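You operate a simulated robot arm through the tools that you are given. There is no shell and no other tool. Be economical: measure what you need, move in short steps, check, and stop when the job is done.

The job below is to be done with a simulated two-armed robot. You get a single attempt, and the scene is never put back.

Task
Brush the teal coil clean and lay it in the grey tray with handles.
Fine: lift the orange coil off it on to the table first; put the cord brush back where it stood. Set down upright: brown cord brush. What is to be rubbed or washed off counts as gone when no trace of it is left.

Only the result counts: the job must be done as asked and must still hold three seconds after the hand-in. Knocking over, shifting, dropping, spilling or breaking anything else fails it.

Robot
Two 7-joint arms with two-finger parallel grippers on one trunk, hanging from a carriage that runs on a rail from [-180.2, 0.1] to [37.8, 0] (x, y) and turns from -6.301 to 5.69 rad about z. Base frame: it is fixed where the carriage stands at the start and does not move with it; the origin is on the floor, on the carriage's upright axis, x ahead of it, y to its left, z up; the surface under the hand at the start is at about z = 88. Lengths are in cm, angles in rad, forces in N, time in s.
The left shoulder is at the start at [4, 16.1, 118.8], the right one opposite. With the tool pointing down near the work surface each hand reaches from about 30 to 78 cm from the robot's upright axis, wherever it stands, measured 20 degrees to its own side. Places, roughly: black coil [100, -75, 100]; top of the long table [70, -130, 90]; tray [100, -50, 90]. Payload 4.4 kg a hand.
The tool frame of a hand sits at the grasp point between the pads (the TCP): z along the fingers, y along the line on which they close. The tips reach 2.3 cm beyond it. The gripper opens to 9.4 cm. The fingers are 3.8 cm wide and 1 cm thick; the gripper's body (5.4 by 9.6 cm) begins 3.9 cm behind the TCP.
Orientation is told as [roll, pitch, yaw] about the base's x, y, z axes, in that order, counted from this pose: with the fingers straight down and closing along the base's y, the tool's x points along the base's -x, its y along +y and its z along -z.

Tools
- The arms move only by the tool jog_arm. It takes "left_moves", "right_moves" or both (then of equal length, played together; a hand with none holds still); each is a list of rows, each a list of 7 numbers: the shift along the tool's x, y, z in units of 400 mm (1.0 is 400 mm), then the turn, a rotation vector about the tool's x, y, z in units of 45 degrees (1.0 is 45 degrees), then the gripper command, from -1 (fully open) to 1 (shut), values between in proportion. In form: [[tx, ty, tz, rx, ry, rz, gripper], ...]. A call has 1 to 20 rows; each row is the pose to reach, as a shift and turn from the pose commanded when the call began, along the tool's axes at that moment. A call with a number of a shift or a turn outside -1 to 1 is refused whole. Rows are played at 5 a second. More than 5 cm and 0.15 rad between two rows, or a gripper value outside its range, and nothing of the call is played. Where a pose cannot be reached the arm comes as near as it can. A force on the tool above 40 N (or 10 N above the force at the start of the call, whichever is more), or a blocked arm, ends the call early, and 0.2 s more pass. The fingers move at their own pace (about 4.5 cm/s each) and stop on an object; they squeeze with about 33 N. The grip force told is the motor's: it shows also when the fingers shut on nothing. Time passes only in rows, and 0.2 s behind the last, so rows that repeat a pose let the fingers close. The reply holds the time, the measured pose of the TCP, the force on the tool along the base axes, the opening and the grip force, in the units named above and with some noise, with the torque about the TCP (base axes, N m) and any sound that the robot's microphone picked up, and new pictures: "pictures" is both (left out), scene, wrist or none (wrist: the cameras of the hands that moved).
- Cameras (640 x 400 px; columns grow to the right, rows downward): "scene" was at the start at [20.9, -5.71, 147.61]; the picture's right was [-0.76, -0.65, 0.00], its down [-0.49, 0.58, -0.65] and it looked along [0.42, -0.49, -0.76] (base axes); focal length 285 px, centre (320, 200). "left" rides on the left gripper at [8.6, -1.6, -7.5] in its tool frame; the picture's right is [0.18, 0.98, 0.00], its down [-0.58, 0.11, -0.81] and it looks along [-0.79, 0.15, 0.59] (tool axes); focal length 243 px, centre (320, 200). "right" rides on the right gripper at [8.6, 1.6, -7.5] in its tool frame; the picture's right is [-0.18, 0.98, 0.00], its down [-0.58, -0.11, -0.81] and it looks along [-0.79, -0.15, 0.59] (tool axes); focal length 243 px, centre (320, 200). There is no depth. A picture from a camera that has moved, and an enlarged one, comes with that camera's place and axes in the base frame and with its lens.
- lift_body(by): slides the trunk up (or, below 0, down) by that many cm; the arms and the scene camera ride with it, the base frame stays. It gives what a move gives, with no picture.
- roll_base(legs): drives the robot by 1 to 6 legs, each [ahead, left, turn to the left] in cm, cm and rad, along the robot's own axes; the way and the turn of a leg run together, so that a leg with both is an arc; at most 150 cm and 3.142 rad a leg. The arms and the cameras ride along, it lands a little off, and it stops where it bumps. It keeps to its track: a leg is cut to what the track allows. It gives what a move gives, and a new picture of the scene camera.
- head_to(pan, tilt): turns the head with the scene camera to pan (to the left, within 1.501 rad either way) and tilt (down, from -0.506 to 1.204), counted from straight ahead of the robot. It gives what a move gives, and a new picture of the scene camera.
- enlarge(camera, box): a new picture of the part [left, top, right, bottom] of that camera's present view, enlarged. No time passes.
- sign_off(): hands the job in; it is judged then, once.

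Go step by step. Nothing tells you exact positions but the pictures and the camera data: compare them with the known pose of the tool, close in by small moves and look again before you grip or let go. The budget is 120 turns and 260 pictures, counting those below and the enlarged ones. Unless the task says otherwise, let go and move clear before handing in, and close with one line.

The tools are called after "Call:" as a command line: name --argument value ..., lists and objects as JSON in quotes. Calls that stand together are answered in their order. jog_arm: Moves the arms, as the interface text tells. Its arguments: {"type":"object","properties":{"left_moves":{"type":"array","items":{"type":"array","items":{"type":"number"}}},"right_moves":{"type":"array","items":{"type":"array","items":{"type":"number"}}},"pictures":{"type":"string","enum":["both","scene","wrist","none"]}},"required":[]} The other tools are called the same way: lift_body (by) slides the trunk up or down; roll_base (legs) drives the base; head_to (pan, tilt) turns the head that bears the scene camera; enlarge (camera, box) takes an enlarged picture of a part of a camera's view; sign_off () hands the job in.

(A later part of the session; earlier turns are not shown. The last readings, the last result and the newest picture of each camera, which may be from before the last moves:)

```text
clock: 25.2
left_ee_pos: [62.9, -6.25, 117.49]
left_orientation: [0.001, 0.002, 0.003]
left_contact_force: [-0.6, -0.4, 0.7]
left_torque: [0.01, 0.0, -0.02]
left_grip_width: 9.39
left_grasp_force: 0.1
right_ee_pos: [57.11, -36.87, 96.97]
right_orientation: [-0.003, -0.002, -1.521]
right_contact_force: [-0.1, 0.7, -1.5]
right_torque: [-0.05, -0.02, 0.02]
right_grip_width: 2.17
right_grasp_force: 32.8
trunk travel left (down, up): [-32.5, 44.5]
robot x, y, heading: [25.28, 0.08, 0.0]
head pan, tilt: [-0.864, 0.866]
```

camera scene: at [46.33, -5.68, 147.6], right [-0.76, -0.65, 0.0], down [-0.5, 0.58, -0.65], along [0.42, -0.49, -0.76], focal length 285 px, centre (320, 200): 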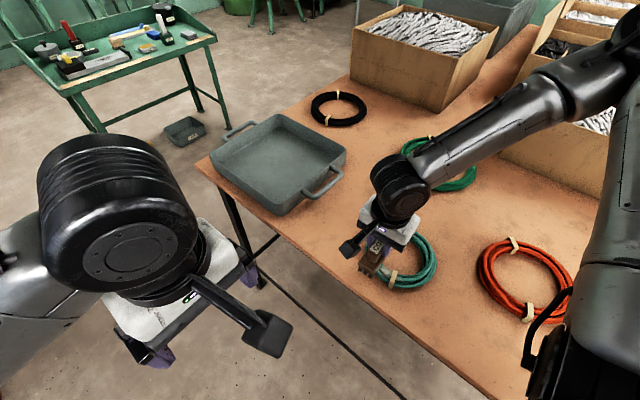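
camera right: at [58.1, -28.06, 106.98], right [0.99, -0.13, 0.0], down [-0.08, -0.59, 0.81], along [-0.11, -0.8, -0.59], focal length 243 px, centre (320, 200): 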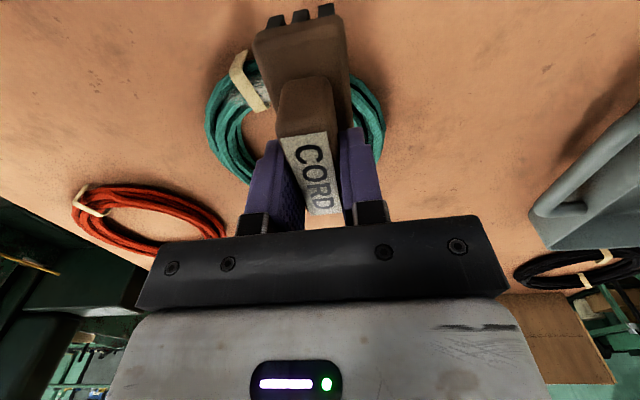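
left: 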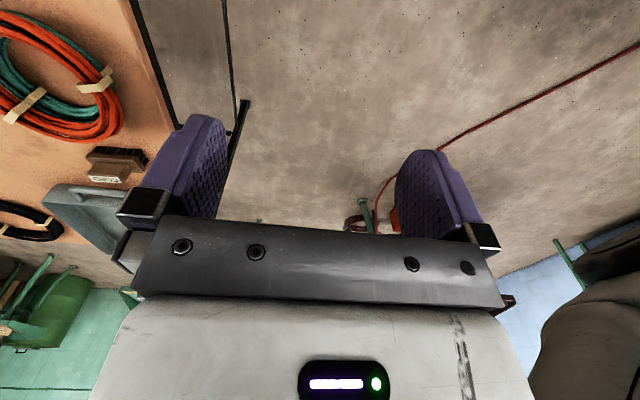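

Call:
jog_arm --right_moves '[[0, 0, 0.002, 0, 0, 0, 1], [0.00125, -0.025, 0.002, 0, 0, 0, 1], [0.0025, -0.05, 0.002, 0, 0, 0, 1], [0.00375, -0.075, 0.002, 0, 0, 0, 1], [0.005, -0.1, 0.002, 0, 0, 0, 1], [0.00625, -0.125, 0.002, 0, 0, 0, 1], [0.0075, -0.15, 0.002, 0, 0, 0, 1], [0.00875, -0.175, 0.002, 0, 0, 0, 1], [0.01, -0.2, 0.002, 0, 0, 0, 1], [0.01125, -0.225, 0.002, 0, 0, 0, 1]]'

Call:
enlarge --camera "scene" --box '[340, 180, 468, 300]'

```text
clock: 27.0
left_ee_pos: [62.98, -6.19, 117.57]
left_orientation: [-0.002, -0.002, 0.003]
left_contact_force: [-0.7, -0.2, 0.4]
left_torque: [-0.02, -0.01, -0.02]
left_grip_width: 9.41
left_grasp_force: 0.0
right_ee_pos: [53.1, -37.82, 96.69]
right_orientation: [0.012, 0.003, -1.517]
right_contact_force: [3.5, 3.9, 21.1]
right_torque: [0.22, 0.07, -0.08]
right_grip_width: 2.12
right_grasp_force: 33.0
right hand out of reach, approached as far as the arm can: row 5, 6, 7, 8
trunk travel left (down, up): [-32.5, 44.5]
robot x, y, heading: [25.76, 0.2, 0.006]
head pan, tilt: [-0.864, 0.866]
stopped in row 8 (right hand): the force on the tool passed its limit at 54 N (the readings are from after the stop); the commanded pose is now the measured one
camera scene: at [46.43, -5.68, 147.6], right [-0.76, -0.65, 0.0], down [-0.5, 0.58, -0.65], along [0.42, -0.49, -0.76], focal length 285 px, centre (320, 200)
camera right: at [54.14, -29.14, 104.43], right [0.99, -0.13, 0.01], down [-0.09, -0.59, 0.8], along [-0.1, -0.8, -0.6], focal length 243 px, centre (320, 200)
```

scene: 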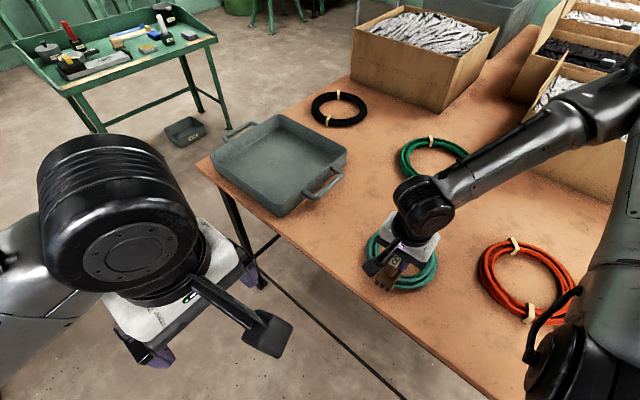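
right: 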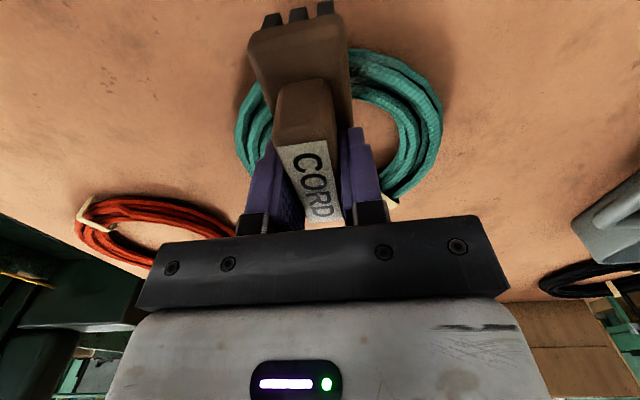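

```text
3.33 times, centred on (404, 240) of scene
camera zoom: at [46.43, -5.68, 147.6], right [-0.76, -0.65, 0.0], down [-0.5, 0.58, -0.65], along [0.42, -0.49, -0.76], focal length 949 px, centre (40, 67)
```

zoom: 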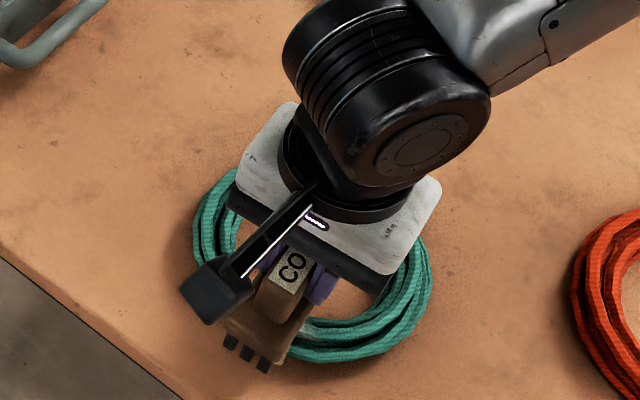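

The brushed stretch looks clean, but the arm is at its inner reach. I lift off and drive back 15 cm.

Call:
jog_arm --right_moves '[[0, 0, -0.05, 0, 0, 0, 1], [0, 0, -0.12, 0, 0, 0, 1], [0, 0, -0.2, 0, 0, 0, 1]]' --pictures "none"

Call:
roll_base --legs '[[-18, 0, 0]]'

Call:
enlarge --camera "scene" --box '[270, 150, 398, 250]'

```text
clock: 27.8
left_ee_pos: [62.91, -6.12, 117.61]
left_orientation: [0.001, 0.001, 0.003]
left_contact_force: [-0.2, -1.1, 0.1]
left_torque: [0.03, 0.05, 0.03]
left_grip_width: 9.4
left_grasp_force: 0.0
right_ee_pos: [53.28, -38.21, 104.63]
right_orientation: [0.004, 0.005, -1.52]
right_contact_force: [-0.5, -0.1, -0.5]
right_torque: [0.0, 0.0, -0.02]
right_grip_width: 2.14
right_grasp_force: 32.6
right hand out of reach, approached as far as the arm can: row 1, 2, 3
trunk travel left (down, up): [-32.5, 44.5]
robot x, y, heading: [25.31, 0.16, 0.006]
head pan, tilt: [-0.864, 0.866]
```

```text
clock: 29.3
left_ee_pos: [44.75, -6.34, 117.63]
left_orientation: [0.0, -0.001, -0.004]
left_contact_force: [-0.9, 0.5, -0.4]
left_torque: [-0.02, -0.02, 0.01]
left_grip_width: 9.43
left_grasp_force: 0.1
right_ee_pos: [34.84, -38.36, 104.61]
right_orientation: [0.005, 0.004, -1.526]
right_contact_force: [-0.5, -0.7, -1.0]
right_torque: [-0.01, -0.03, 0.01]
right_grip_width: 2.17
right_grasp_force: 32.9
trunk travel left (down, up): [-32.5, 44.5]
robot x, y, heading: [7.27, -0.0, -0.002]
head pan, tilt: [-0.864, 0.866]
camera scene: at [28.21, -5.79, 147.6], right [-0.76, -0.65, 0.0], down [-0.49, 0.58, -0.65], along [0.42, -0.49, -0.76], focal length 285 px, centre (320, 200)
```

scene: 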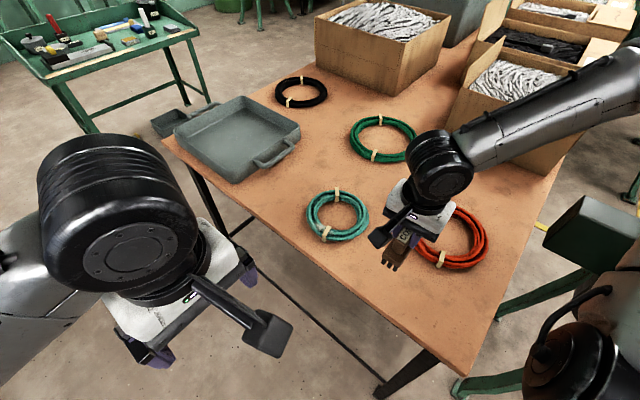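

```text
4.00 times, centred on (334, 200) of scene
camera zoom: at [28.21, -5.79, 147.6], right [-0.76, -0.65, 0.0], down [-0.49, 0.58, -0.65], along [0.42, -0.49, -0.76], focal length 1139 px, centre (264, 200)
```

zoom: 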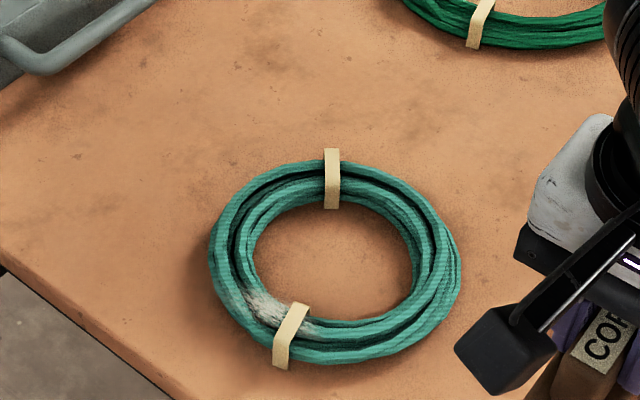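

Call:
jog_arm --right_moves '[[0, 0.1, 0, 0, 0, 0, 1], [0, 0.2, 0, 0, 0, 0, 1], [0, 0.3, 0, 0, 0, 0, 1], [0, 0.4, 0, 0, 0, 0, 1], [0, 0.5, 0, 0, 0, 0, 1], [0.0015, 0.58, 0.05, 0, 0, 0, 1], [0.0015, 0.58, 0.115, 0, 0, 0, 1], [0.0015, 0.58, 0.17, 0, 0, 0, 1], [0.0015, 0.58, 0.17, 0, 0, 0, 1]]'

Call:
enlarge --camera "scene" --box '[270, 150, 398, 250]'

```text
clock: 31.3
left_ee_pos: [44.83, -6.32, 117.54]
left_orientation: [0.0, -0.001, -0.003]
left_contact_force: [0.0, -0.7, 0.2]
left_torque: [0.04, -0.02, -0.04]
left_grip_width: 9.38
left_grasp_force: 0.0
right_ee_pos: [58.24, -37.28, 98.13]
right_orientation: [0.004, 0.003, -1.525]
right_contact_force: [0.0, 0.2, -0.9]
right_torque: [-0.02, 0.02, 0.0]
right_grip_width: 2.18
right_grasp_force: 33.1
trunk travel left (down, up): [-32.5, 44.5]
robot x, y, heading: [7.11, 0.01, 0.001]
head pan, tilt: [-0.864, 0.866]
camera scene: at [28.25, -5.8, 147.61], right [-0.76, -0.65, 0.0], down [-0.49, 0.58, -0.65], along [0.42, -0.49, -0.76], focal length 285 px, centre (320, 200)
camera right: at [59.45, -28.57, 105.78], right [0.99, -0.14, 0.0], down [-0.09, -0.59, 0.8], along [-0.11, -0.8, -0.6], focal length 243 px, centre (320, 200)
```

scene: 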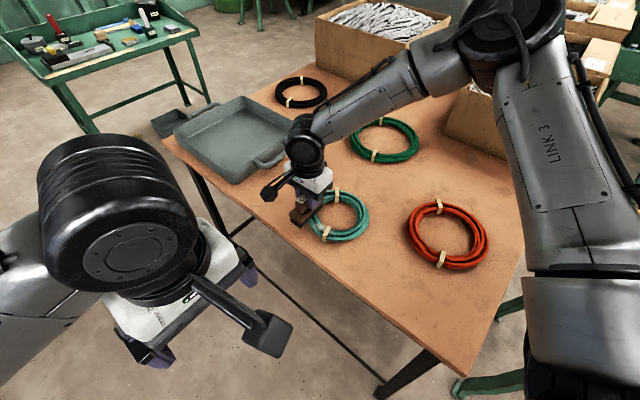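
right: 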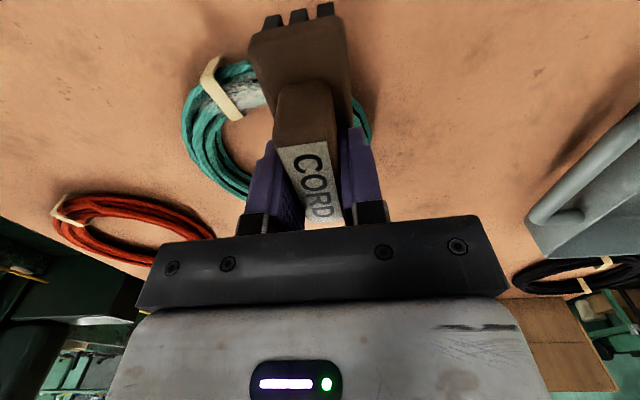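

```text
4.00 times, centred on (334, 200) of scene
camera zoom: at [28.25, -5.8, 147.61], right [-0.76, -0.65, 0.0], down [-0.49, 0.58, -0.65], along [0.42, -0.49, -0.76], focal length 1139 px, centre (264, 200)
```

zoom: 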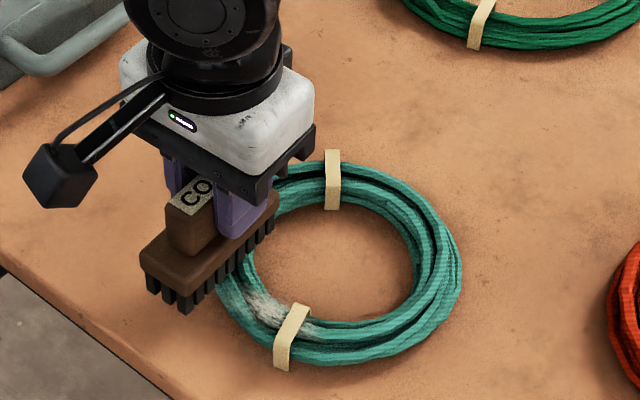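

Call:
jog_arm --right_moves '[[0, 0, 0.02, 0, 0, 0, 1], [0, 0, 0.0305, 0, 0, 0, 1], [0, -0.025, 0.0305, 0, 0, 0, 1], [0, -0.05, 0.0305, 0, 0, 0, 1], [0, -0.075, 0.0305, 0, 0, 0, 1], [0, -0.1, 0.0305, 0, 0, 0, 1], [0, -0.125, 0.0305, 0, 0, 0, 1], [0, -0.15, 0.0305, 0, 0, 0, 1], [0, -0.175, 0.0305, 0, 0, 0, 1], [0, -0.2, 0.0305, 0, 0, 0, 1], [0, -0.225, 0.0305, 0, 0, 0, 1], [0, -0.25, 0.0305, 0, 0, 0, 1]]'

Call:
enlarge --camera "scene" --box '[270, 150, 398, 250]'

```text
clock: 33.9
left_ee_pos: [44.88, -6.3, 117.44]
left_orientation: [0.0, 0.0, -0.002]
left_contact_force: [-0.4, -0.3, 0.1]
left_torque: [0.0, 0.03, 0.04]
left_grip_width: 9.41
left_grasp_force: 0.1
right_ee_pos: [48.09, -37.65, 96.75]
right_orientation: [0.004, 0.003, -1.525]
right_contact_force: [0.5, -0.7, 1.2]
right_torque: [-0.08, 0.03, -0.02]
right_grip_width: 2.14
right_grasp_force: 33.1
trunk travel left (down, up): [-32.5, 44.5]
robot x, y, heading: [7.3, 0.11, -0.0]
head pan, tilt: [-0.864, 0.866]
camera scene: at [28.26, -5.8, 147.61], right [-0.76, -0.65, 0.0], down [-0.49, 0.58, -0.65], along [0.42, -0.49, -0.76], focal length 285 px, centre (320, 200)
camera right: at [49.35, -28.97, 104.49], right [0.99, -0.14, 0.0], down [-0.09, -0.59, 0.8], along [-0.11, -0.8, -0.6], focal length 243 px, centre (320, 200)
```

scene: 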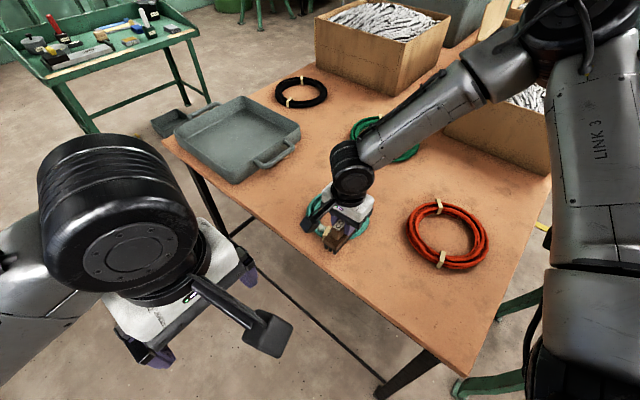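
right: 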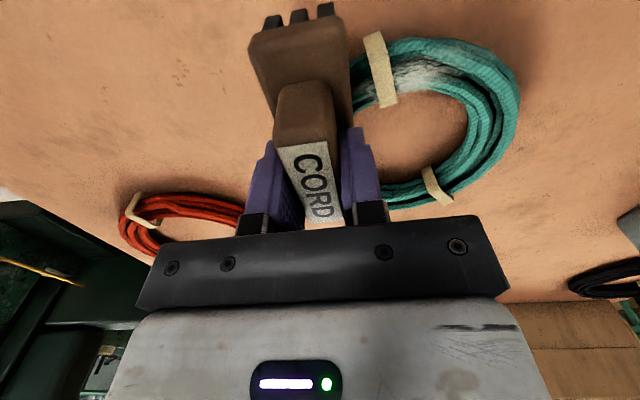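

```text
4.00 times, centred on (334, 200) of scene
camera zoom: at [28.26, -5.8, 147.61], right [-0.76, -0.65, 0.0], down [-0.49, 0.58, -0.65], along [0.42, -0.49, -0.76], focal length 1139 px, centre (264, 200)
```

zoom: 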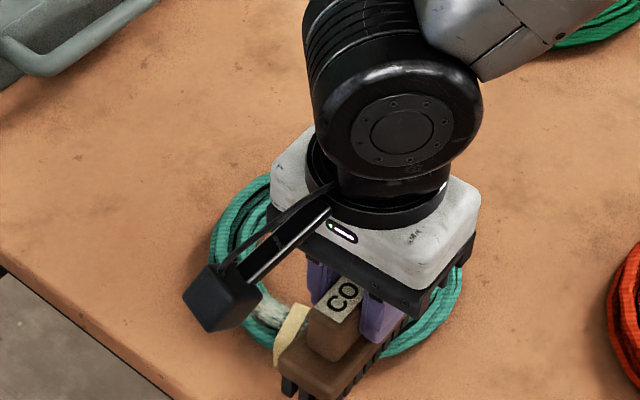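

Call:
jog_arm --right_moves '[[0, 0.01, 0.003, 0, 0, 0, 1], [0, 0.035, 0.005, 0, 0, 0, 1], [0, 0.06, 0.005, 0, 0, 0, 1], [0, 0.085, 0.005, 0, 0, 0, 1], [0, 0.11, 0.005, 0, 0, 0, 1], [0, 0.135, 0.005, 0, 0, 0, 1], [0, 0.16, 0.005, 0, 0, 0, 1], [0, 0.185, 0.005, 0, 0, 0, 1], [0, 0.21, 0.005, 0, 0, 0, 1], [0, 0.235, 0.005, 0, 0, 0, 1]]' --pictures "wrist"

Call:
enlarge --camera "scene" --box '[270, 150, 398, 250]'

```text
clock: 34.8
left_ee_pos: [44.82, -6.49, 117.65]
left_orientation: [0.0, -0.001, -0.005]
left_contact_force: [0.3, -0.9, 0.2]
left_torque: [0.01, 0.01, -0.04]
left_grip_width: 9.41
left_grasp_force: 0.0
right_ee_pos: [50.84, -37.77, 96.77]
right_orientation: [0.008, 0.004, -1.524]
right_contact_force: [-4.8, -2.5, 15.1]
right_torque: [-0.4, 0.42, -0.06]
right_grip_width: 2.19
right_grasp_force: 33.1
trunk travel left (down, up): [-32.5, 44.5]
robot x, y, heading: [7.44, 0.29, -0.006]
head pan, tilt: [-0.864, 0.866]
stopped in row 4 (right hand): the force on the tool passed its limit at 42 N (the readings are from after the stop); the commanded pose is now the measured one
camera right: at [51.93, -29.07, 104.39], right [0.99, -0.14, 0.01], down [-0.09, -0.59, 0.8], along [-0.11, -0.8, -0.59], focal length 243 px, centre (320, 200)
```

right: 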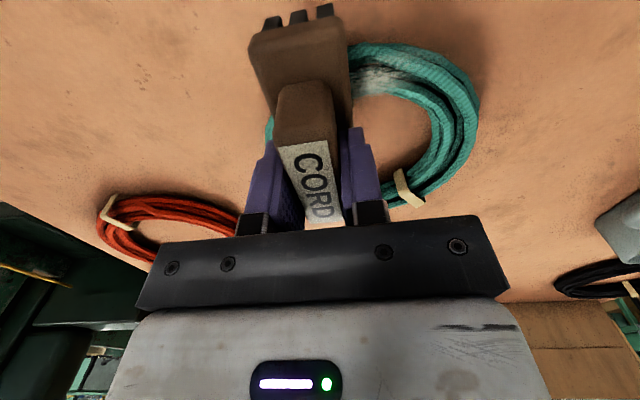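

```text
4.00 times, centred on (334, 200) of scene
camera zoom: at [28.22, -5.91, 147.59], right [-0.76, -0.65, 0.0], down [-0.49, 0.58, -0.65], along [0.42, -0.5, -0.76], focal length 1139 px, centre (264, 200)
```

zoom: 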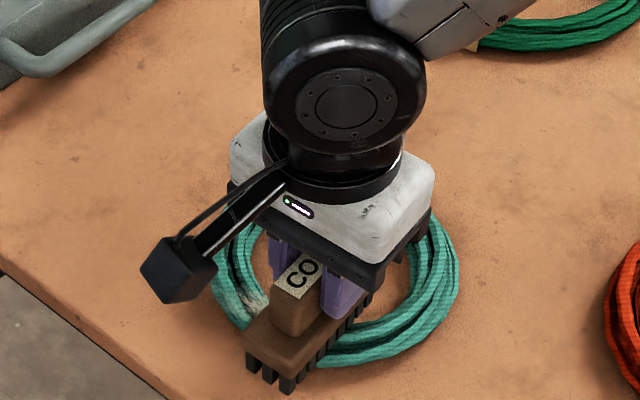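

Call:
jog_arm --right_moves '[[0, 0.02, -0.02, 0, 0, 0, 1], [0, 0.07, -0.02, 0, 0, 0, 1], [0.01, 0.1125, -0.01, 0, 0, 0, 1], [0.01, 0.1125, 0.002, 0, 0, 0, 1], [0.01, 0.1125, 0.002, 0, 0, 0, 1]]' --pictures "none"

```text
clock: 36.0
left_ee_pos: [44.83, -6.31, 117.51]
left_orientation: [0.001, 0.0, -0.005]
left_contact_force: [0.9, 0.1, 0.0]
left_torque: [0.01, 0.0, 0.01]
left_grip_width: 9.39
left_grasp_force: 0.1
right_ee_pos: [55.07, -37.18, 96.64]
right_orientation: [0.009, 0.005, -1.523]
right_contact_force: [-5.1, 5.3, 18.6]
right_torque: [0.1, 0.34, -0.04]
right_grip_width: 2.16
right_grasp_force: 32.5
trunk travel left (down, up): [-32.5, 44.5]
robot x, y, heading: [7.18, 0.02, -0.005]
head pan, tilt: [-0.864, 0.866]
```

Pressing at about 19 N beside the tie; now short strokes along y and x.

Call:
jog_arm --right_moves '[[0.02, 0, 0, 0, 0, 0, 1], [0.04, 0, 0, 0, 0, 0, 1], [0.02, 0, 0, 0, 0, 0, 1], [0, 0, 0, 0, 0, 0, 1], [-0.02, 0, 0, 0, 0, 0, 1], [-0.04, 0, 0, 0, 0, 0, 1], [-0.02, 0, 0, 0, 0, 0, 1], [0, 0, 0, 0, 0, 0, 1], [0.02, 0, 0, 0, 0, 0, 1], [0.04, 0, 0, 0, 0, 0, 1], [0.02, 0, 0, 0, 0, 0, 1], [0, 0, 0, 0, 0, 0, 1], [0, 0.025, 0, 0, 0, 0, 1], [0, 0.05, 0, 0, 0, 0, 1], [0, 0.025, 0, 0, 0, 0, 1], [0, 0, 0, 0, 0, 0, 1], [0, 0.025, 0, 0, 0, 0, 1], [0, 0.05, 0, 0, 0, 0, 1], [0, 0.12, -0.05, 0, 0, 0, 1], [0, 0.2, -0.1, 0, 0, 0, 1]]' --pictures "none"

Call:
enlarge --camera "scene" --box '[270, 150, 398, 250]'

Call:
enlarge --camera "right" --box '[120, 0, 440, 200]'

```text
clock: 38.8
left_ee_pos: [44.85, -6.47, 117.4]
left_orientation: [0.0, -0.001, -0.003]
left_contact_force: [0.7, 0.5, 0.2]
left_torque: [0.05, 0.01, -0.02]
left_grip_width: 9.4
left_grasp_force: 0.0
right_ee_pos: [55.79, -36.96, 96.66]
right_orientation: [0.007, 0.008, -1.522]
right_contact_force: [-3.4, -0.4, 11.7]
right_torque: [-0.21, 0.15, -0.01]
right_grip_width: 2.16
right_grasp_force: 33.1
trunk travel left (down, up): [-32.5, 44.5]
robot x, y, heading: [7.31, -0.05, -0.006]
head pan, tilt: [-0.864, 0.866]
stopped in row 13 (right hand): the force on the tool passed its limit at 44 N (the readings are from after the stop); the commanded pose is now the measured one
```

```text
4.00 times, centred on (334, 200) of scene
camera zoom: at [28.25, -5.84, 147.57], right [-0.76, -0.65, 0.0], down [-0.49, 0.58, -0.65], along [0.42, -0.5, -0.76], focal length 1139 px, centre (264, 200)
```

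zoom: 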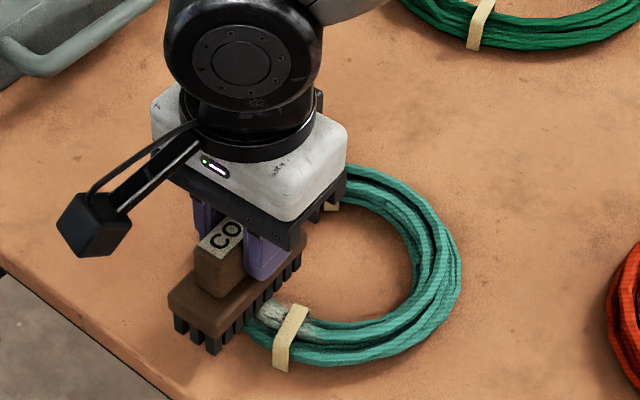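

```text
2.00 times, centred on (280, 100) of right
camera zoom: at [56.91, -28.23, 104.42], right [0.99, -0.14, 0.01], down [-0.09, -0.59, 0.8], along [-0.11, -0.79, -0.6], focal length 485 px, centre (400, 400)
```

zoom: 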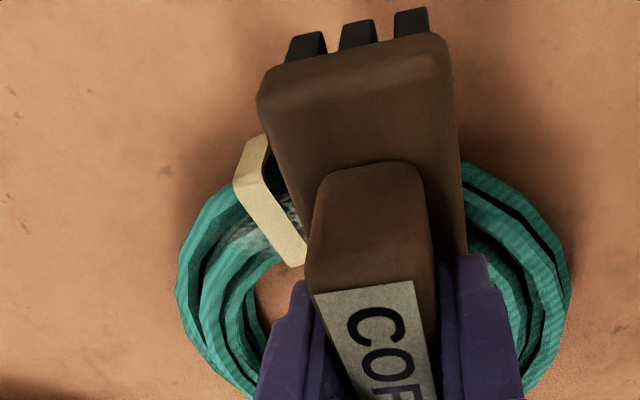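

Call:
jog_arm --right_moves '[[0, 0.01, -0.03, 0, 0, 0, 1], [0, 0.05, -0.1, 0, 0, 0, 1], [0, 0.15, -0.12, 0, 0, 0, 1], [0, 0.22, -0.12, 0, 0, 0, 1]]' --pictures "none"

Call:
enlarge --camera "scene" --box '[300, 180, 380, 250]'

Call:
enlarge --camera "right" --box '[60, 0, 300, 170]'

```text
clock: 39.8
left_ee_pos: [44.89, -6.32, 117.53]
left_orientation: [0.001, -0.001, -0.005]
left_contact_force: [0.1, 1.1, -0.5]
left_torque: [-0.02, -0.02, 0.01]
left_grip_width: 9.42
left_grasp_force: 0.1
right_ee_pos: [64.53, -36.53, 101.41]
right_orientation: [0.006, 0.008, -1.523]
right_contact_force: [0.2, 0.0, -1.1]
right_torque: [-0.03, 0.02, -0.02]
right_grip_width: 2.16
right_grasp_force: 33.0
trunk travel left (down, up): [-32.5, 44.5]
robot x, y, heading: [7.3, 0.14, 0.0]
head pan, tilt: [-0.864, 0.866]
```

```text
5.71 times, centred on (340, 215) of scene
camera zoom: at [28.25, -5.79, 147.61], right [-0.76, -0.65, 0.0], down [-0.49, 0.58, -0.65], along [0.42, -0.49, -0.76], focal length 1627 px, centre (206, 114)
```

zoom: 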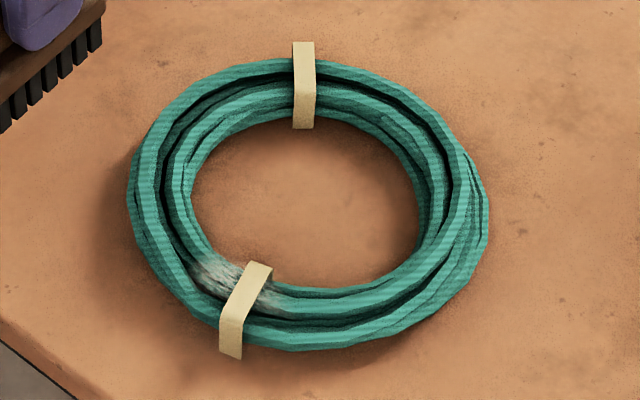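

```text
2.35 times, centred on (180, 85) of right
camera zoom: at [65.64, -27.85, 109.14], right [0.99, -0.14, 0.0], down [-0.09, -0.59, 0.8], along [-0.11, -0.79, -0.6], focal length 571 px, centre (649, 471)
```

zoom: 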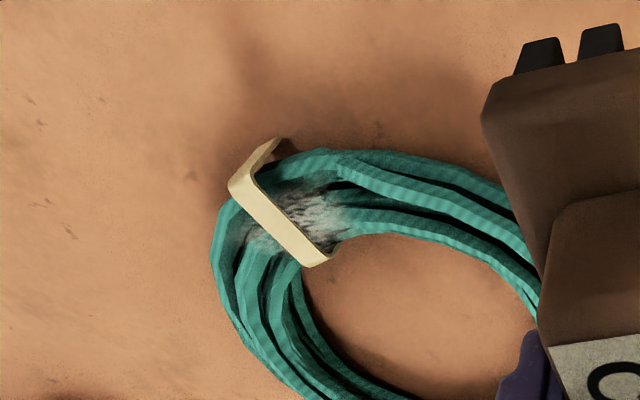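

Strokes do remove it: what's left is only near the tie. I repeat lighter strokes back and forth across it.

Call:
jog_arm --right_moves '[[-0.004, -0.1, 0.02, 0, 0, 0, 1], [-0.004, -0.1755, 0.08, 0, 0, 0, 1], [-0.004, -0.1755, 0.114, 0, 0, 0, 1], [-0.004, -0.2, 0.114, 0, 0, 0, 1], [-0.004, -0.225, 0.114, 0, 0, 0, 1], [-0.004, -0.25, 0.114, 0, 0, 0, 1], [-0.004, -0.275, 0.114, 0, 0, 0, 1], [-0.004, -0.3, 0.114, 0, 0, 0, 1], [-0.004, -0.325, 0.114, 0, 0, 0, 1], [-0.004, -0.35, 0.114, 0, 0, 0, 1], [-0.004, -0.375, 0.114, 0, 0, 0, 1], [-0.004, -0.35, 0.114, 0, 0, 0, 1], [-0.004, -0.325, 0.114, 0, 0, 0, 1], [-0.004, -0.3, 0.114, 0, 0, 0, 1], [-0.004, -0.275, 0.114, 0, 0, 0, 1], [-0.004, -0.25, 0.114, 0, 0, 0, 1], [-0.004, -0.225, 0.114, 0, 0, 0, 1], [-0.004, -0.2, 0.114, 0, 0, 0, 1], [-0.004, -0.175, 0.114, 0, 0, 0, 1]]' --pictures "none"

Call:
enlarge --camera "scene" --box '[300, 180, 380, 250]'

```text
clock: 43.8
left_ee_pos: [44.79, -6.37, 117.59]
left_orientation: [0.0, 0.001, -0.003]
left_contact_force: [-0.6, 0.2, -0.3]
left_torque: [0.0, -0.01, -0.01]
left_grip_width: 9.39
left_grasp_force: 0.1
right_ee_pos: [57.42, -36.98, 96.87]
right_orientation: [0.006, 0.007, -1.524]
right_contact_force: [0.1, 1.1, -1.6]
right_torque: [0.0, 0.01, 0.01]
right_grip_width: 2.15
right_grasp_force: 33.1
trunk travel left (down, up): [-32.5, 44.5]
robot x, y, heading: [7.23, -0.06, -0.001]
head pan, tilt: [-0.864, 0.866]
```

```text
5.71 times, centred on (340, 215) of scene
camera zoom: at [28.24, -5.79, 147.61], right [-0.76, -0.65, 0.0], down [-0.49, 0.58, -0.65], along [0.42, -0.49, -0.76], focal length 1627 px, centre (206, 114)
```

zoom: 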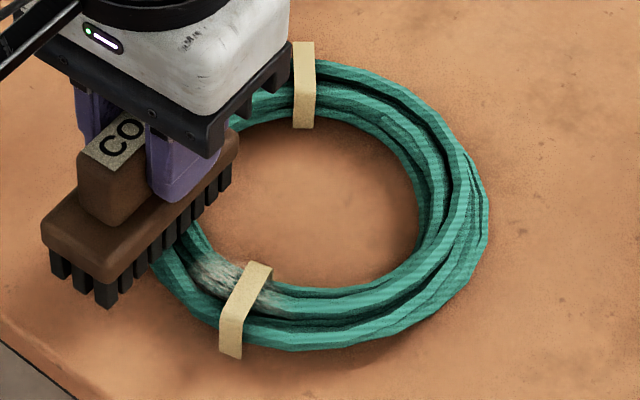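

Call:
jog_arm --right_moves '[[0, -0.05, 0.0, 0, 0, 0, 1], [0, -0.05, 0.005, 0, 0, 0, 1], [0.025, -0.05, 0.005, 0, 0, 0, 1], [0.05, -0.05, 0.005, 0, 0, 0, 1], [0.025, -0.05, 0.005, 0, 0, 0, 1], [0, -0.05, 0.005, 0, 0, 0, 1], [-0.025, -0.05, 0.005, 0, 0, 0, 1], [-0.05, -0.05, 0.005, 0, 0, 0, 1], [-0.025, -0.05, 0.005, 0, 0, 0, 1], [0, -0.05, 0.005, 0, 0, 0, 1], [0.025, -0.05, 0.005, 0, 0, 0, 1], [0.05, -0.05, 0.005, 0, 0, 0, 1], [0.025, -0.05, 0.005, 0, 0, 0, 1], [0, -0.05, 0.005, 0, 0, 0, 1], [-0.025, -0.05, 0.005, 0, 0, 0, 1], [-0.05, -0.05, 0.005, 0, 0, 0, 1], [-0.025, -0.05, 0.005, 0, 0, 0, 1], [0, -0.05, 0.005, 0, 0, 0, 1]]' --pictures "none"

Call:
enlarge --camera "scene" --box '[300, 180, 380, 250]'

```text
clock: 47.6
left_ee_pos: [44.88, -6.62, 117.6]
left_orientation: [-0.003, 0.0, -0.005]
left_contact_force: [0.1, 0.4, 0.3]
left_torque: [0.0, -0.01, 0.0]
left_grip_width: 9.41
left_grasp_force: 0.1
right_ee_pos: [55.6, -37.24, 96.73]
right_orientation: [0.006, 0.002, -1.523]
right_contact_force: [0.3, -6.0, 13.8]
right_torque: [-0.46, 0.07, 0.04]
right_grip_width: 2.16
right_grasp_force: 32.8
trunk travel left (down, up): [-32.5, 44.5]
robot x, y, heading: [7.23, -0.33, -0.008]
head pan, tilt: [-0.864, 0.866]
```

```text
5.71 times, centred on (340, 215) of scene
camera zoom: at [28.29, -5.94, 147.65], right [-0.76, -0.65, 0.0], down [-0.49, 0.58, -0.65], along [0.42, -0.5, -0.76], focal length 1627 px, centre (206, 114)
```

zoom: 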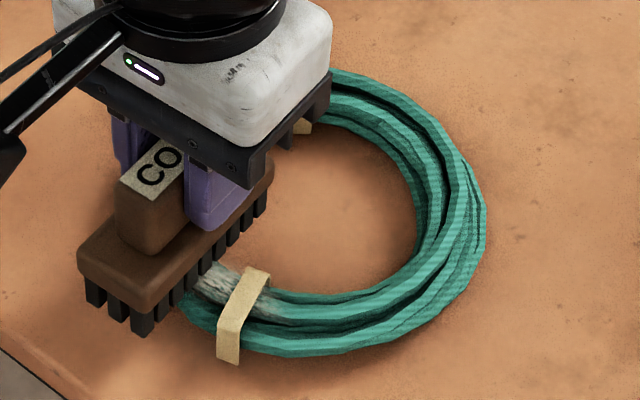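

Call:
jog_arm --right_moves '[[0, -0.01, -0.005, 0, 0, 0, 1], [0, -0.035, -0.005, 0, 0, 0, 1], [0, -0.035, 0.001, 0, 0, 0, 1], [0.025, -0.035, 0.001, 0, 0, 0, 1], [0.05, -0.035, 0.001, 0, 0, 0, 1], [0.025, -0.035, 0.001, 0, 0, 0, 1], [0, -0.035, 0.001, 0, 0, 0, 1], [-0.025, -0.035, 0.001, 0, 0, 0, 1], [-0.05, -0.035, 0.001, 0, 0, 0, 1], [-0.025, -0.035, 0.001, 0, 0, 0, 1], [0, -0.035, 0.001, 0, 0, 0, 1], [0.025, -0.035, 0.001, 0, 0, 0, 1], [0.05, -0.035, 0.001, 0, 0, 0, 1], [0.025, -0.035, 0.001, 0, 0, 0, 1], [0, -0.035, 0.001, 0, 0, 0, 1]]' --pictures "none"

Call:
enlarge --camera "scene" --box '[300, 180, 380, 250]'

```text
clock: 50.8
left_ee_pos: [45.06, -6.29, 117.68]
left_orientation: [0.0, -0.002, -0.003]
left_contact_force: [-0.2, 0.1, 0.1]
left_torque: [0.0, -0.04, 0.02]
left_grip_width: 9.4
left_grasp_force: 0.1
right_ee_pos: [54.46, -36.95, 96.72]
right_orientation: [0.009, 0.01, -1.523]
right_contact_force: [-1.6, 10.5, 32.5]
right_torque: [0.48, 0.3, -0.05]
right_grip_width: 2.13
right_grasp_force: 33.5
trunk travel left (down, up): [-32.5, 44.5]
robot x, y, heading: [7.23, 0.04, -0.004]
head pan, tilt: [-0.864, 0.866]
```

```text
5.71 times, centred on (340, 215) of scene
camera zoom: at [28.36, -5.77, 147.66], right [-0.76, -0.65, 0.0], down [-0.49, 0.58, -0.65], along [0.42, -0.49, -0.76], focal length 1627 px, centre (206, 114)
```

zoom: 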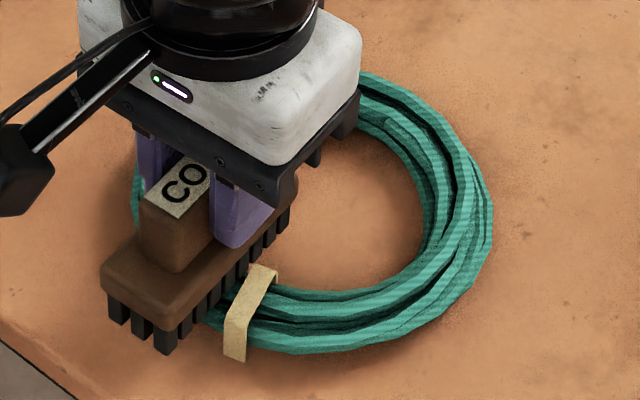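

Call:
jog_arm --right_moves '[[0, 0.0, -0.03, 0, 0, 0, 1], [0, 0.05, -0.1, 0, 0, 0, 1], [0, 0.15, -0.12, 0, 0, 0, 1], [0, 0.25, -0.12, 0, 0, 0, 1]]' --pictures "none"

Call:
enlarge --camera "scene" --box '[310, 200, 366, 245]'

Call:
enlarge --camera "right" --box '[60, 0, 300, 170]'

```text
clock: 51.8
left_ee_pos: [44.87, -6.25, 117.59]
left_orientation: [-0.001, 0.001, -0.004]
left_contact_force: [-0.2, -0.3, -0.4]
left_torque: [0.02, 0.02, 0.04]
left_grip_width: 9.38
left_grasp_force: 0.0
right_ee_pos: [64.19, -36.64, 101.44]
right_orientation: [0.003, 0.008, -1.525]
right_contact_force: [0.4, -0.1, -0.6]
right_torque: [-0.03, 0.02, -0.01]
right_grip_width: 2.15
right_grasp_force: 33.0
trunk travel left (down, up): [-32.5, 44.5]
robot x, y, heading: [7.17, 0.08, -0.003]
head pan, tilt: [-0.864, 0.866]
```

```text
8.89 times, centred on (338, 222) of scene
camera zoom: at [28.29, -5.77, 147.62], right [-0.76, -0.65, 0.0], down [-0.49, 0.58, -0.65], along [0.42, -0.49, -0.76], focal length 2532 px, centre (160, 0)
```

zoom: 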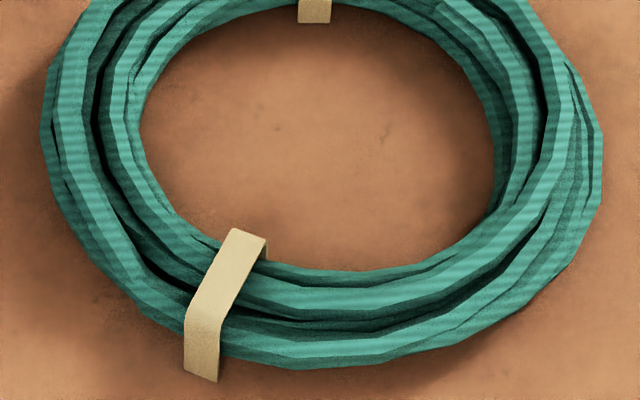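

```text
2.35 times, centred on (180, 85) of right
camera zoom: at [65.35, -28.02, 109.27], right [0.99, -0.14, 0.0], down [-0.09, -0.59, 0.8], along [-0.11, -0.79, -0.6], focal length 571 px, centre (649, 471)
```

zoom: 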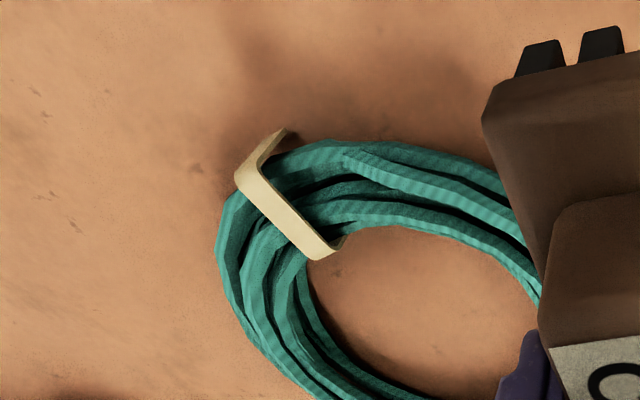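

The coil looks fully clean. Now the brush goes back to its place, first hovering just above it.

Call:
jog_arm --right_moves '[[-0.06, 0.06, 0, 0, 0, 0, 1], [-0.134, 0.134, 0, 0, 0, 0, 1], [-0.134, 0.134, 0.08, 0, 0, 0, 1], [-0.134, 0.134, 0.145, 0, 0, 0, 1], [-0.134, 0.134, 0.145, 0, 0, 0, 1]]' --pictures "wrist"

Call:
enlarge --camera "scene" --box '[220, 130, 348, 230]'

```text
clock: 53.0
left_ee_pos: [44.76, -6.4, 117.59]
left_orientation: [0.002, 0.001, -0.004]
left_contact_force: [-0.4, -0.1, -0.6]
left_torque: [-0.02, 0.0, 0.02]
left_grip_width: 9.38
left_grasp_force: 0.0
right_ee_pos: [69.49, -41.73, 95.75]
right_orientation: [0.005, 0.008, -1.525]
right_contact_force: [0.1, -0.7, -0.7]
right_torque: [-0.01, -0.02, 0.02]
right_grip_width: 2.18
right_grasp_force: 33.1
trunk travel left (down, up): [-32.5, 44.5]
robot x, y, heading: [6.76, -0.05, -0.002]
head pan, tilt: [-0.864, 0.866]
camera right: at [70.7, -33.07, 103.43], right [0.99, -0.14, 0.0], down [-0.09, -0.59, 0.8], along [-0.11, -0.79, -0.6], focal length 243 px, centre (320, 200)
```

right: 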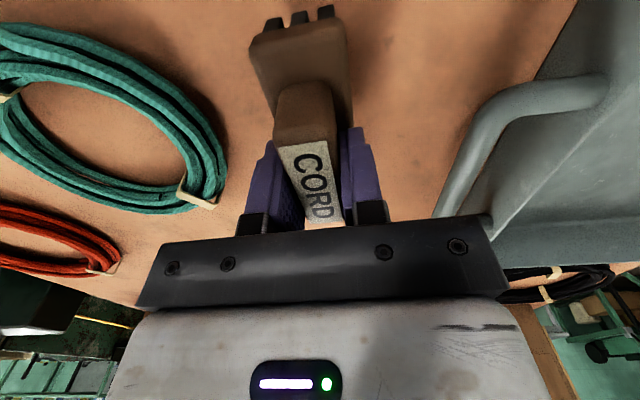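

```text
4.00 times, centred on (284, 180) of scene
camera zoom: at [28.21, -5.82, 147.6], right [-0.76, -0.65, 0.0], down [-0.49, 0.58, -0.65], along [0.42, -0.5, -0.76], focal length 1139 px, centre (464, 280)
```

zoom: 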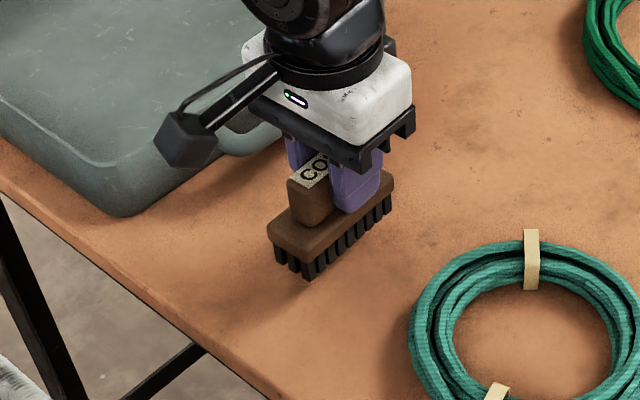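

Call:
jog_arm --right_moves '[[0, 0.0075, 0.02, 0, 0, 0, 1], [0, 0.0075, 0.033, 0, 0, 0, 1], [0, 0.0075, 0.037, 0, 0, 0, 1]]' --pictures "none"

```text
clock: 53.8
left_ee_pos: [44.83, -6.26, 117.71]
left_orientation: [0.0, 0.0, -0.004]
left_contact_force: [-0.3, 0.8, -0.2]
left_torque: [-0.02, -0.01, 0.0]
left_grip_width: 9.39
left_grasp_force: 0.0
right_ee_pos: [69.21, -41.8, 94.89]
right_orientation: [0.008, 0.007, -1.524]
right_contact_force: [0.6, 1.1, -0.3]
right_torque: [0.0, -0.02, 0.04]
right_grip_width: 2.15
right_grasp_force: 33.0
right hand out of reach, approached as far as the arm can: row 1, 2, 3
trunk travel left (down, up): [-32.5, 44.5]
robot x, y, heading: [7.28, -0.42, -0.007]
head pan, tilt: [-0.864, 0.866]
```

Out of reach from here: I raise and pull the hand back, then drive ahead.

Call:
jog_arm --right_moves '[[0, 0, -0.1, 0, 0, 0, 1], [0, -0.05, -0.2, 0, 0, 0, 1], [0, -0.15, -0.22, 0, 0, 0, 1], [0, -0.25, -0.22, 0, 0, 0, 1], [0, -0.3, -0.22, 0, 0, 0, 1]]' --pictures "none"

Call:
roll_base --legs '[[14, 0, 0]]'

```text
clock: 55.0
left_ee_pos: [44.8, -6.33, 117.65]
left_orientation: [-0.001, -0.001, -0.003]
left_contact_force: [0.2, 0.3, 0.4]
left_torque: [0.02, 0.01, 0.0]
left_grip_width: 9.4
left_grasp_force: 0.0
right_ee_pos: [57.15, -42.41, 103.67]
right_orientation: [0.006, 0.008, -1.523]
right_contact_force: [-0.2, 0.9, -1.6]
right_torque: [0.0, 0.01, 0.0]
right_grip_width: 2.16
right_grasp_force: 33.0
trunk travel left (down, up): [-32.5, 44.5]
robot x, y, heading: [7.1, -0.34, -0.005]
head pan, tilt: [-0.864, 0.866]
```

```text
clock: 56.3
left_ee_pos: [58.62, -6.32, 117.6]
left_orientation: [0.0, 0.0, -0.003]
left_contact_force: [-0.6, -0.4, 0.4]
left_torque: [0.01, 0.01, -0.01]
left_grip_width: 9.39
left_grasp_force: 0.0
right_ee_pos: [71.12, -42.47, 103.81]
right_orientation: [0.005, 0.006, -1.523]
right_contact_force: [0.6, 0.2, -0.7]
right_torque: [-0.02, 0.02, 0.01]
right_grip_width: 2.16
right_grasp_force: 32.7
trunk travel left (down, up): [-32.5, 44.5]
robot x, y, heading: [20.92, -0.12, -0.008]
head pan, tilt: [-0.864, 0.866]
camera scene: at [42.04, -5.78, 147.62], right [-0.76, -0.65, 0.0], down [-0.49, 0.58, -0.65], along [0.42, -0.49, -0.76], focal length 285 px, centre (320, 200)
```

scene: 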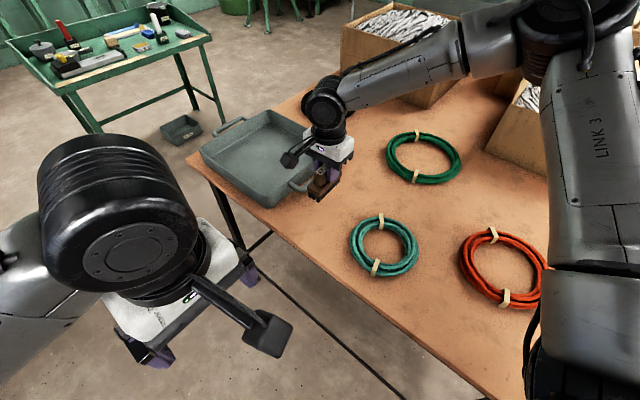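

Call:
jog_arm --right_moves '[[0.0195, -0.032, 0.08, 0, 0, 0, 1], [0.0195, -0.032, 0.16, 0, 0, 0, 1], [0.0195, -0.032, 0.22, 0, 0, 0, 1], [0.0195, -0.032, 0.23, 0, 0, 0, 1], [0.0195, -0.032, 0.23, 0, 0, 0, 1]]' --pictures "wrist"

Call:
enlarge --camera "scene" --box '[270, 150, 366, 230]'

```text
clock: 57.5
left_ee_pos: [58.51, -6.27, 117.59]
left_orientation: [0.001, 0.0, -0.003]
left_contact_force: [0.4, 0.5, -0.4]
left_torque: [0.01, 0.02, 0.0]
left_grip_width: 9.39
left_grasp_force: 0.2
right_ee_pos: [69.71, -41.48, 94.71]
right_orientation: [0.007, 0.007, -1.523]
right_contact_force: [0.8, 0.2, -0.6]
right_torque: [0.0, -0.01, 0.03]
right_grip_width: 2.16
right_grasp_force: 33.3
trunk travel left (down, up): [-32.5, 44.5]
robot x, y, heading: [21.14, 0.0, -0.003]
head pan, tilt: [-0.864, 0.866]
camera right: at [70.79, -32.84, 102.36], right [0.99, -0.14, 0.0], down [-0.08, -0.59, 0.8], along [-0.11, -0.79, -0.6], focal length 243 px, centre (320, 200)
```

right: 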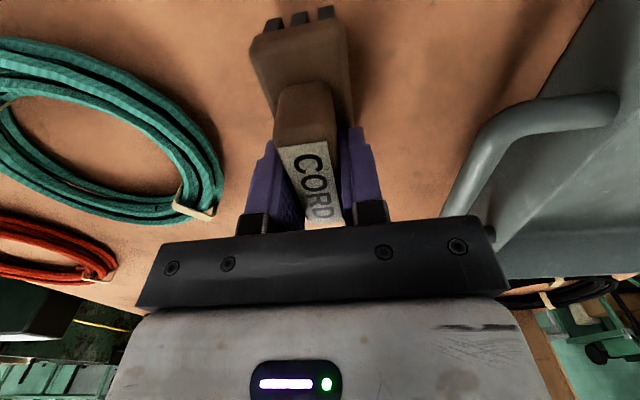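

```text
5.00 times, centred on (318, 190) of scene
camera zoom: at [41.98, -5.77, 147.61], right [-0.76, -0.65, 0.0], down [-0.49, 0.58, -0.65], along [0.42, -0.49, -0.76], focal length 1424 px, centre (330, 250)
```

zoom: 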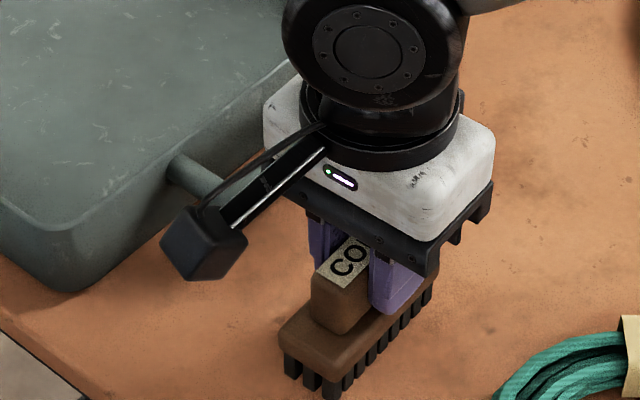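

Call:
jog_arm --right_moves '[[-0.006, 0.001, 0.005, 0, 0, 0, 1], [-0.006, 0.001, 0.01, 0, 0, 0, 1], [-0.006, 0.001, 0.0135, 0, 0, 0, 1]]' --pictures "none"

```text
clock: 58.3
left_ee_pos: [58.53, -6.26, 117.55]
left_orientation: [-0.002, 0.0, -0.003]
left_contact_force: [-0.4, -0.2, 0.5]
left_torque: [0.01, 0.0, -0.03]
left_grip_width: 9.39
left_grasp_force: 0.1
right_ee_pos: [69.75, -41.84, 94.01]
right_orientation: [0.006, 0.006, -1.522]
right_contact_force: [0.0, 0.6, -1.5]
right_torque: [-0.03, -0.03, 0.01]
right_grip_width: 2.18
right_grasp_force: 33.0
trunk travel left (down, up): [-32.5, 44.5]
robot x, y, heading: [21.41, -0.1, -0.007]
head pan, tilt: [-0.864, 0.866]
```

Call:
jog_arm --right_moves '[[0, 0, 0.004, 0, 0, 0, 1], [0, 0, 0.007, 0, 0, 0, 1]]' --pictures "none"

```text
clock: 58.9
left_ee_pos: [58.59, -6.29, 117.64]
left_orientation: [0.002, 0.001, -0.003]
left_contact_force: [0.4, -0.2, 0.3]
left_torque: [0.03, 0.03, 0.04]
left_grip_width: 9.41
left_grasp_force: 0.0
right_ee_pos: [69.76, -41.84, 93.94]
right_orientation: [0.007, 0.006, -1.522]
right_contact_force: [-3.2, -0.2, 9.5]
right_torque: [-0.4, 0.34, -0.09]
right_grip_width: 2.15
right_grasp_force: 32.7
trunk travel left (down, up): [-32.5, 44.5]
robot x, y, heading: [20.9, 0.05, -0.006]
head pan, tilt: [-0.864, 0.866]
```

Call:
jog_arm --right_moves '[[0, 0, -0.002, 0, 0, 0, 0.3], [0, 0, -0.002, 0, 0, 0, -0.2], [0, 0, -0.002, 0, 0, 0, -0.2], [0, 0, -0.05, 0, 0, 0, -0.2], [0, 0, -0.15, 0, 0, 0, -0.2], [0, 0, -0.25, 0, 0, 0, -0.2], [0, 0, -0.3, 0, 0, 0, -0.2]]'

Call:
enlarge --camera "scene" --box '[270, 150, 430, 290]'

```text
clock: 60.5
left_ee_pos: [58.52, -6.17, 117.63]
left_orientation: [-0.001, 0.002, -0.004]
left_contact_force: [0.2, 0.5, 0.2]
left_torque: [0.0, -0.05, 0.04]
left_grip_width: 9.42
left_grasp_force: 0.0
right_ee_pos: [69.65, -41.89, 105.92]
right_orientation: [0.003, 0.006, -1.522]
right_contact_force: [0.1, -0.1, -0.5]
right_torque: [0.03, 0.01, 0.01]
right_grip_width: 5.64
right_grasp_force: 0.1
trunk travel left (down, up): [-32.5, 44.5]
robot x, y, heading: [21.03, -0.19, -0.007]
head pan, tilt: [-0.864, 0.866]
camera scene: at [41.99, -5.79, 147.61], right [-0.76, -0.65, 0.0], down [-0.49, 0.58, -0.65], along [0.42, -0.49, -0.76], focal length 285 px, centre (320, 200)
camera right: at [70.86, -33.21, 113.51], right [0.99, -0.14, 0.0], down [-0.08, -0.59, 0.8], along [-0.11, -0.79, -0.6], focal length 243 px, centre (320, 200)
```

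scene: 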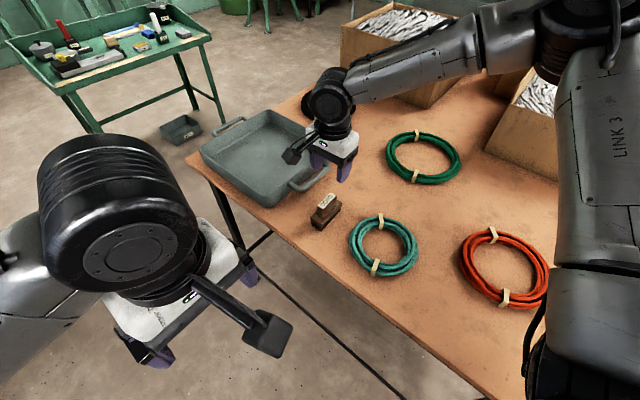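
right: 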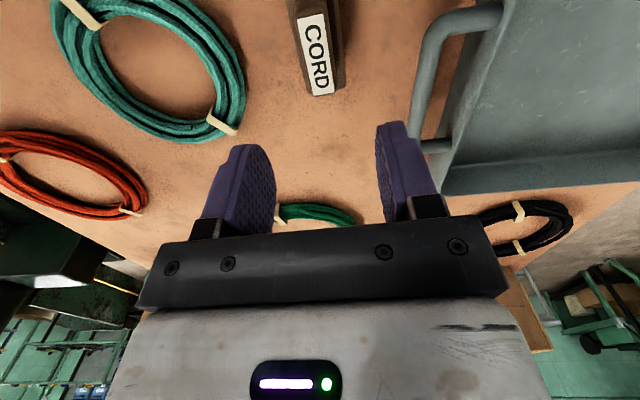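

```text
2.86 times, centred on (350, 220) of scene
camera zoom: at [41.99, -5.79, 147.61], right [-0.76, -0.65, 0.0], down [-0.49, 0.58, -0.65], along [0.42, -0.49, -0.76], focal length 814 px, centre (234, 143)
```

zoom: 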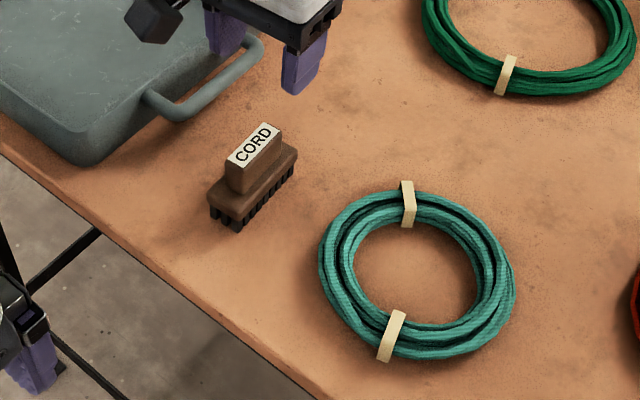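

The brush stands back upright in its place. Next I drive back a little and take the teal coil by its near (-x) side.

Call:
roll_base --legs '[[-13, 0, 0]]'

```text
clock: 61.8
left_ee_pos: [45.44, -6.4, 117.59]
left_orientation: [0.001, 0.001, -0.003]
left_contact_force: [0.0, 0.0, -0.1]
left_torque: [-0.02, -0.01, 0.0]
left_grip_width: 9.4
left_grasp_force: 0.1
right_ee_pos: [56.53, -41.9, 105.82]
right_orientation: [0.002, 0.006, -1.524]
right_contact_force: [-0.6, -0.3, 0.3]
right_torque: [-0.01, -0.02, -0.01]
right_grip_width: 5.67
right_grasp_force: 0.0
trunk travel left (down, up): [-32.5, 44.5]
robot x, y, heading: [8.16, -0.31, -0.002]
head pan, tilt: [-0.864, 0.866]
camera scene: at [28.95, -5.81, 147.59], right [-0.76, -0.65, 0.0], down [-0.49, 0.58, -0.65], along [0.42, -0.5, -0.76], focal length 285 px, centre (320, 200)
```

scene: 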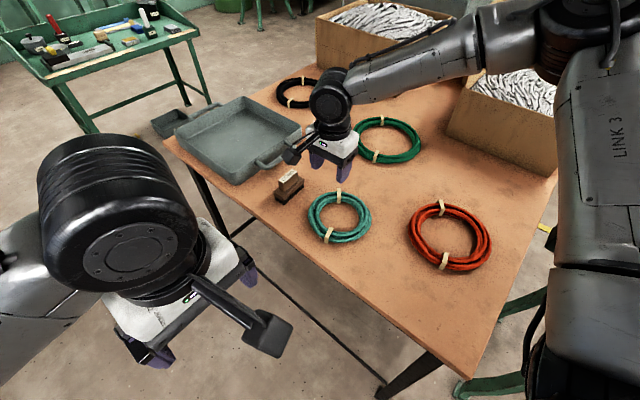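

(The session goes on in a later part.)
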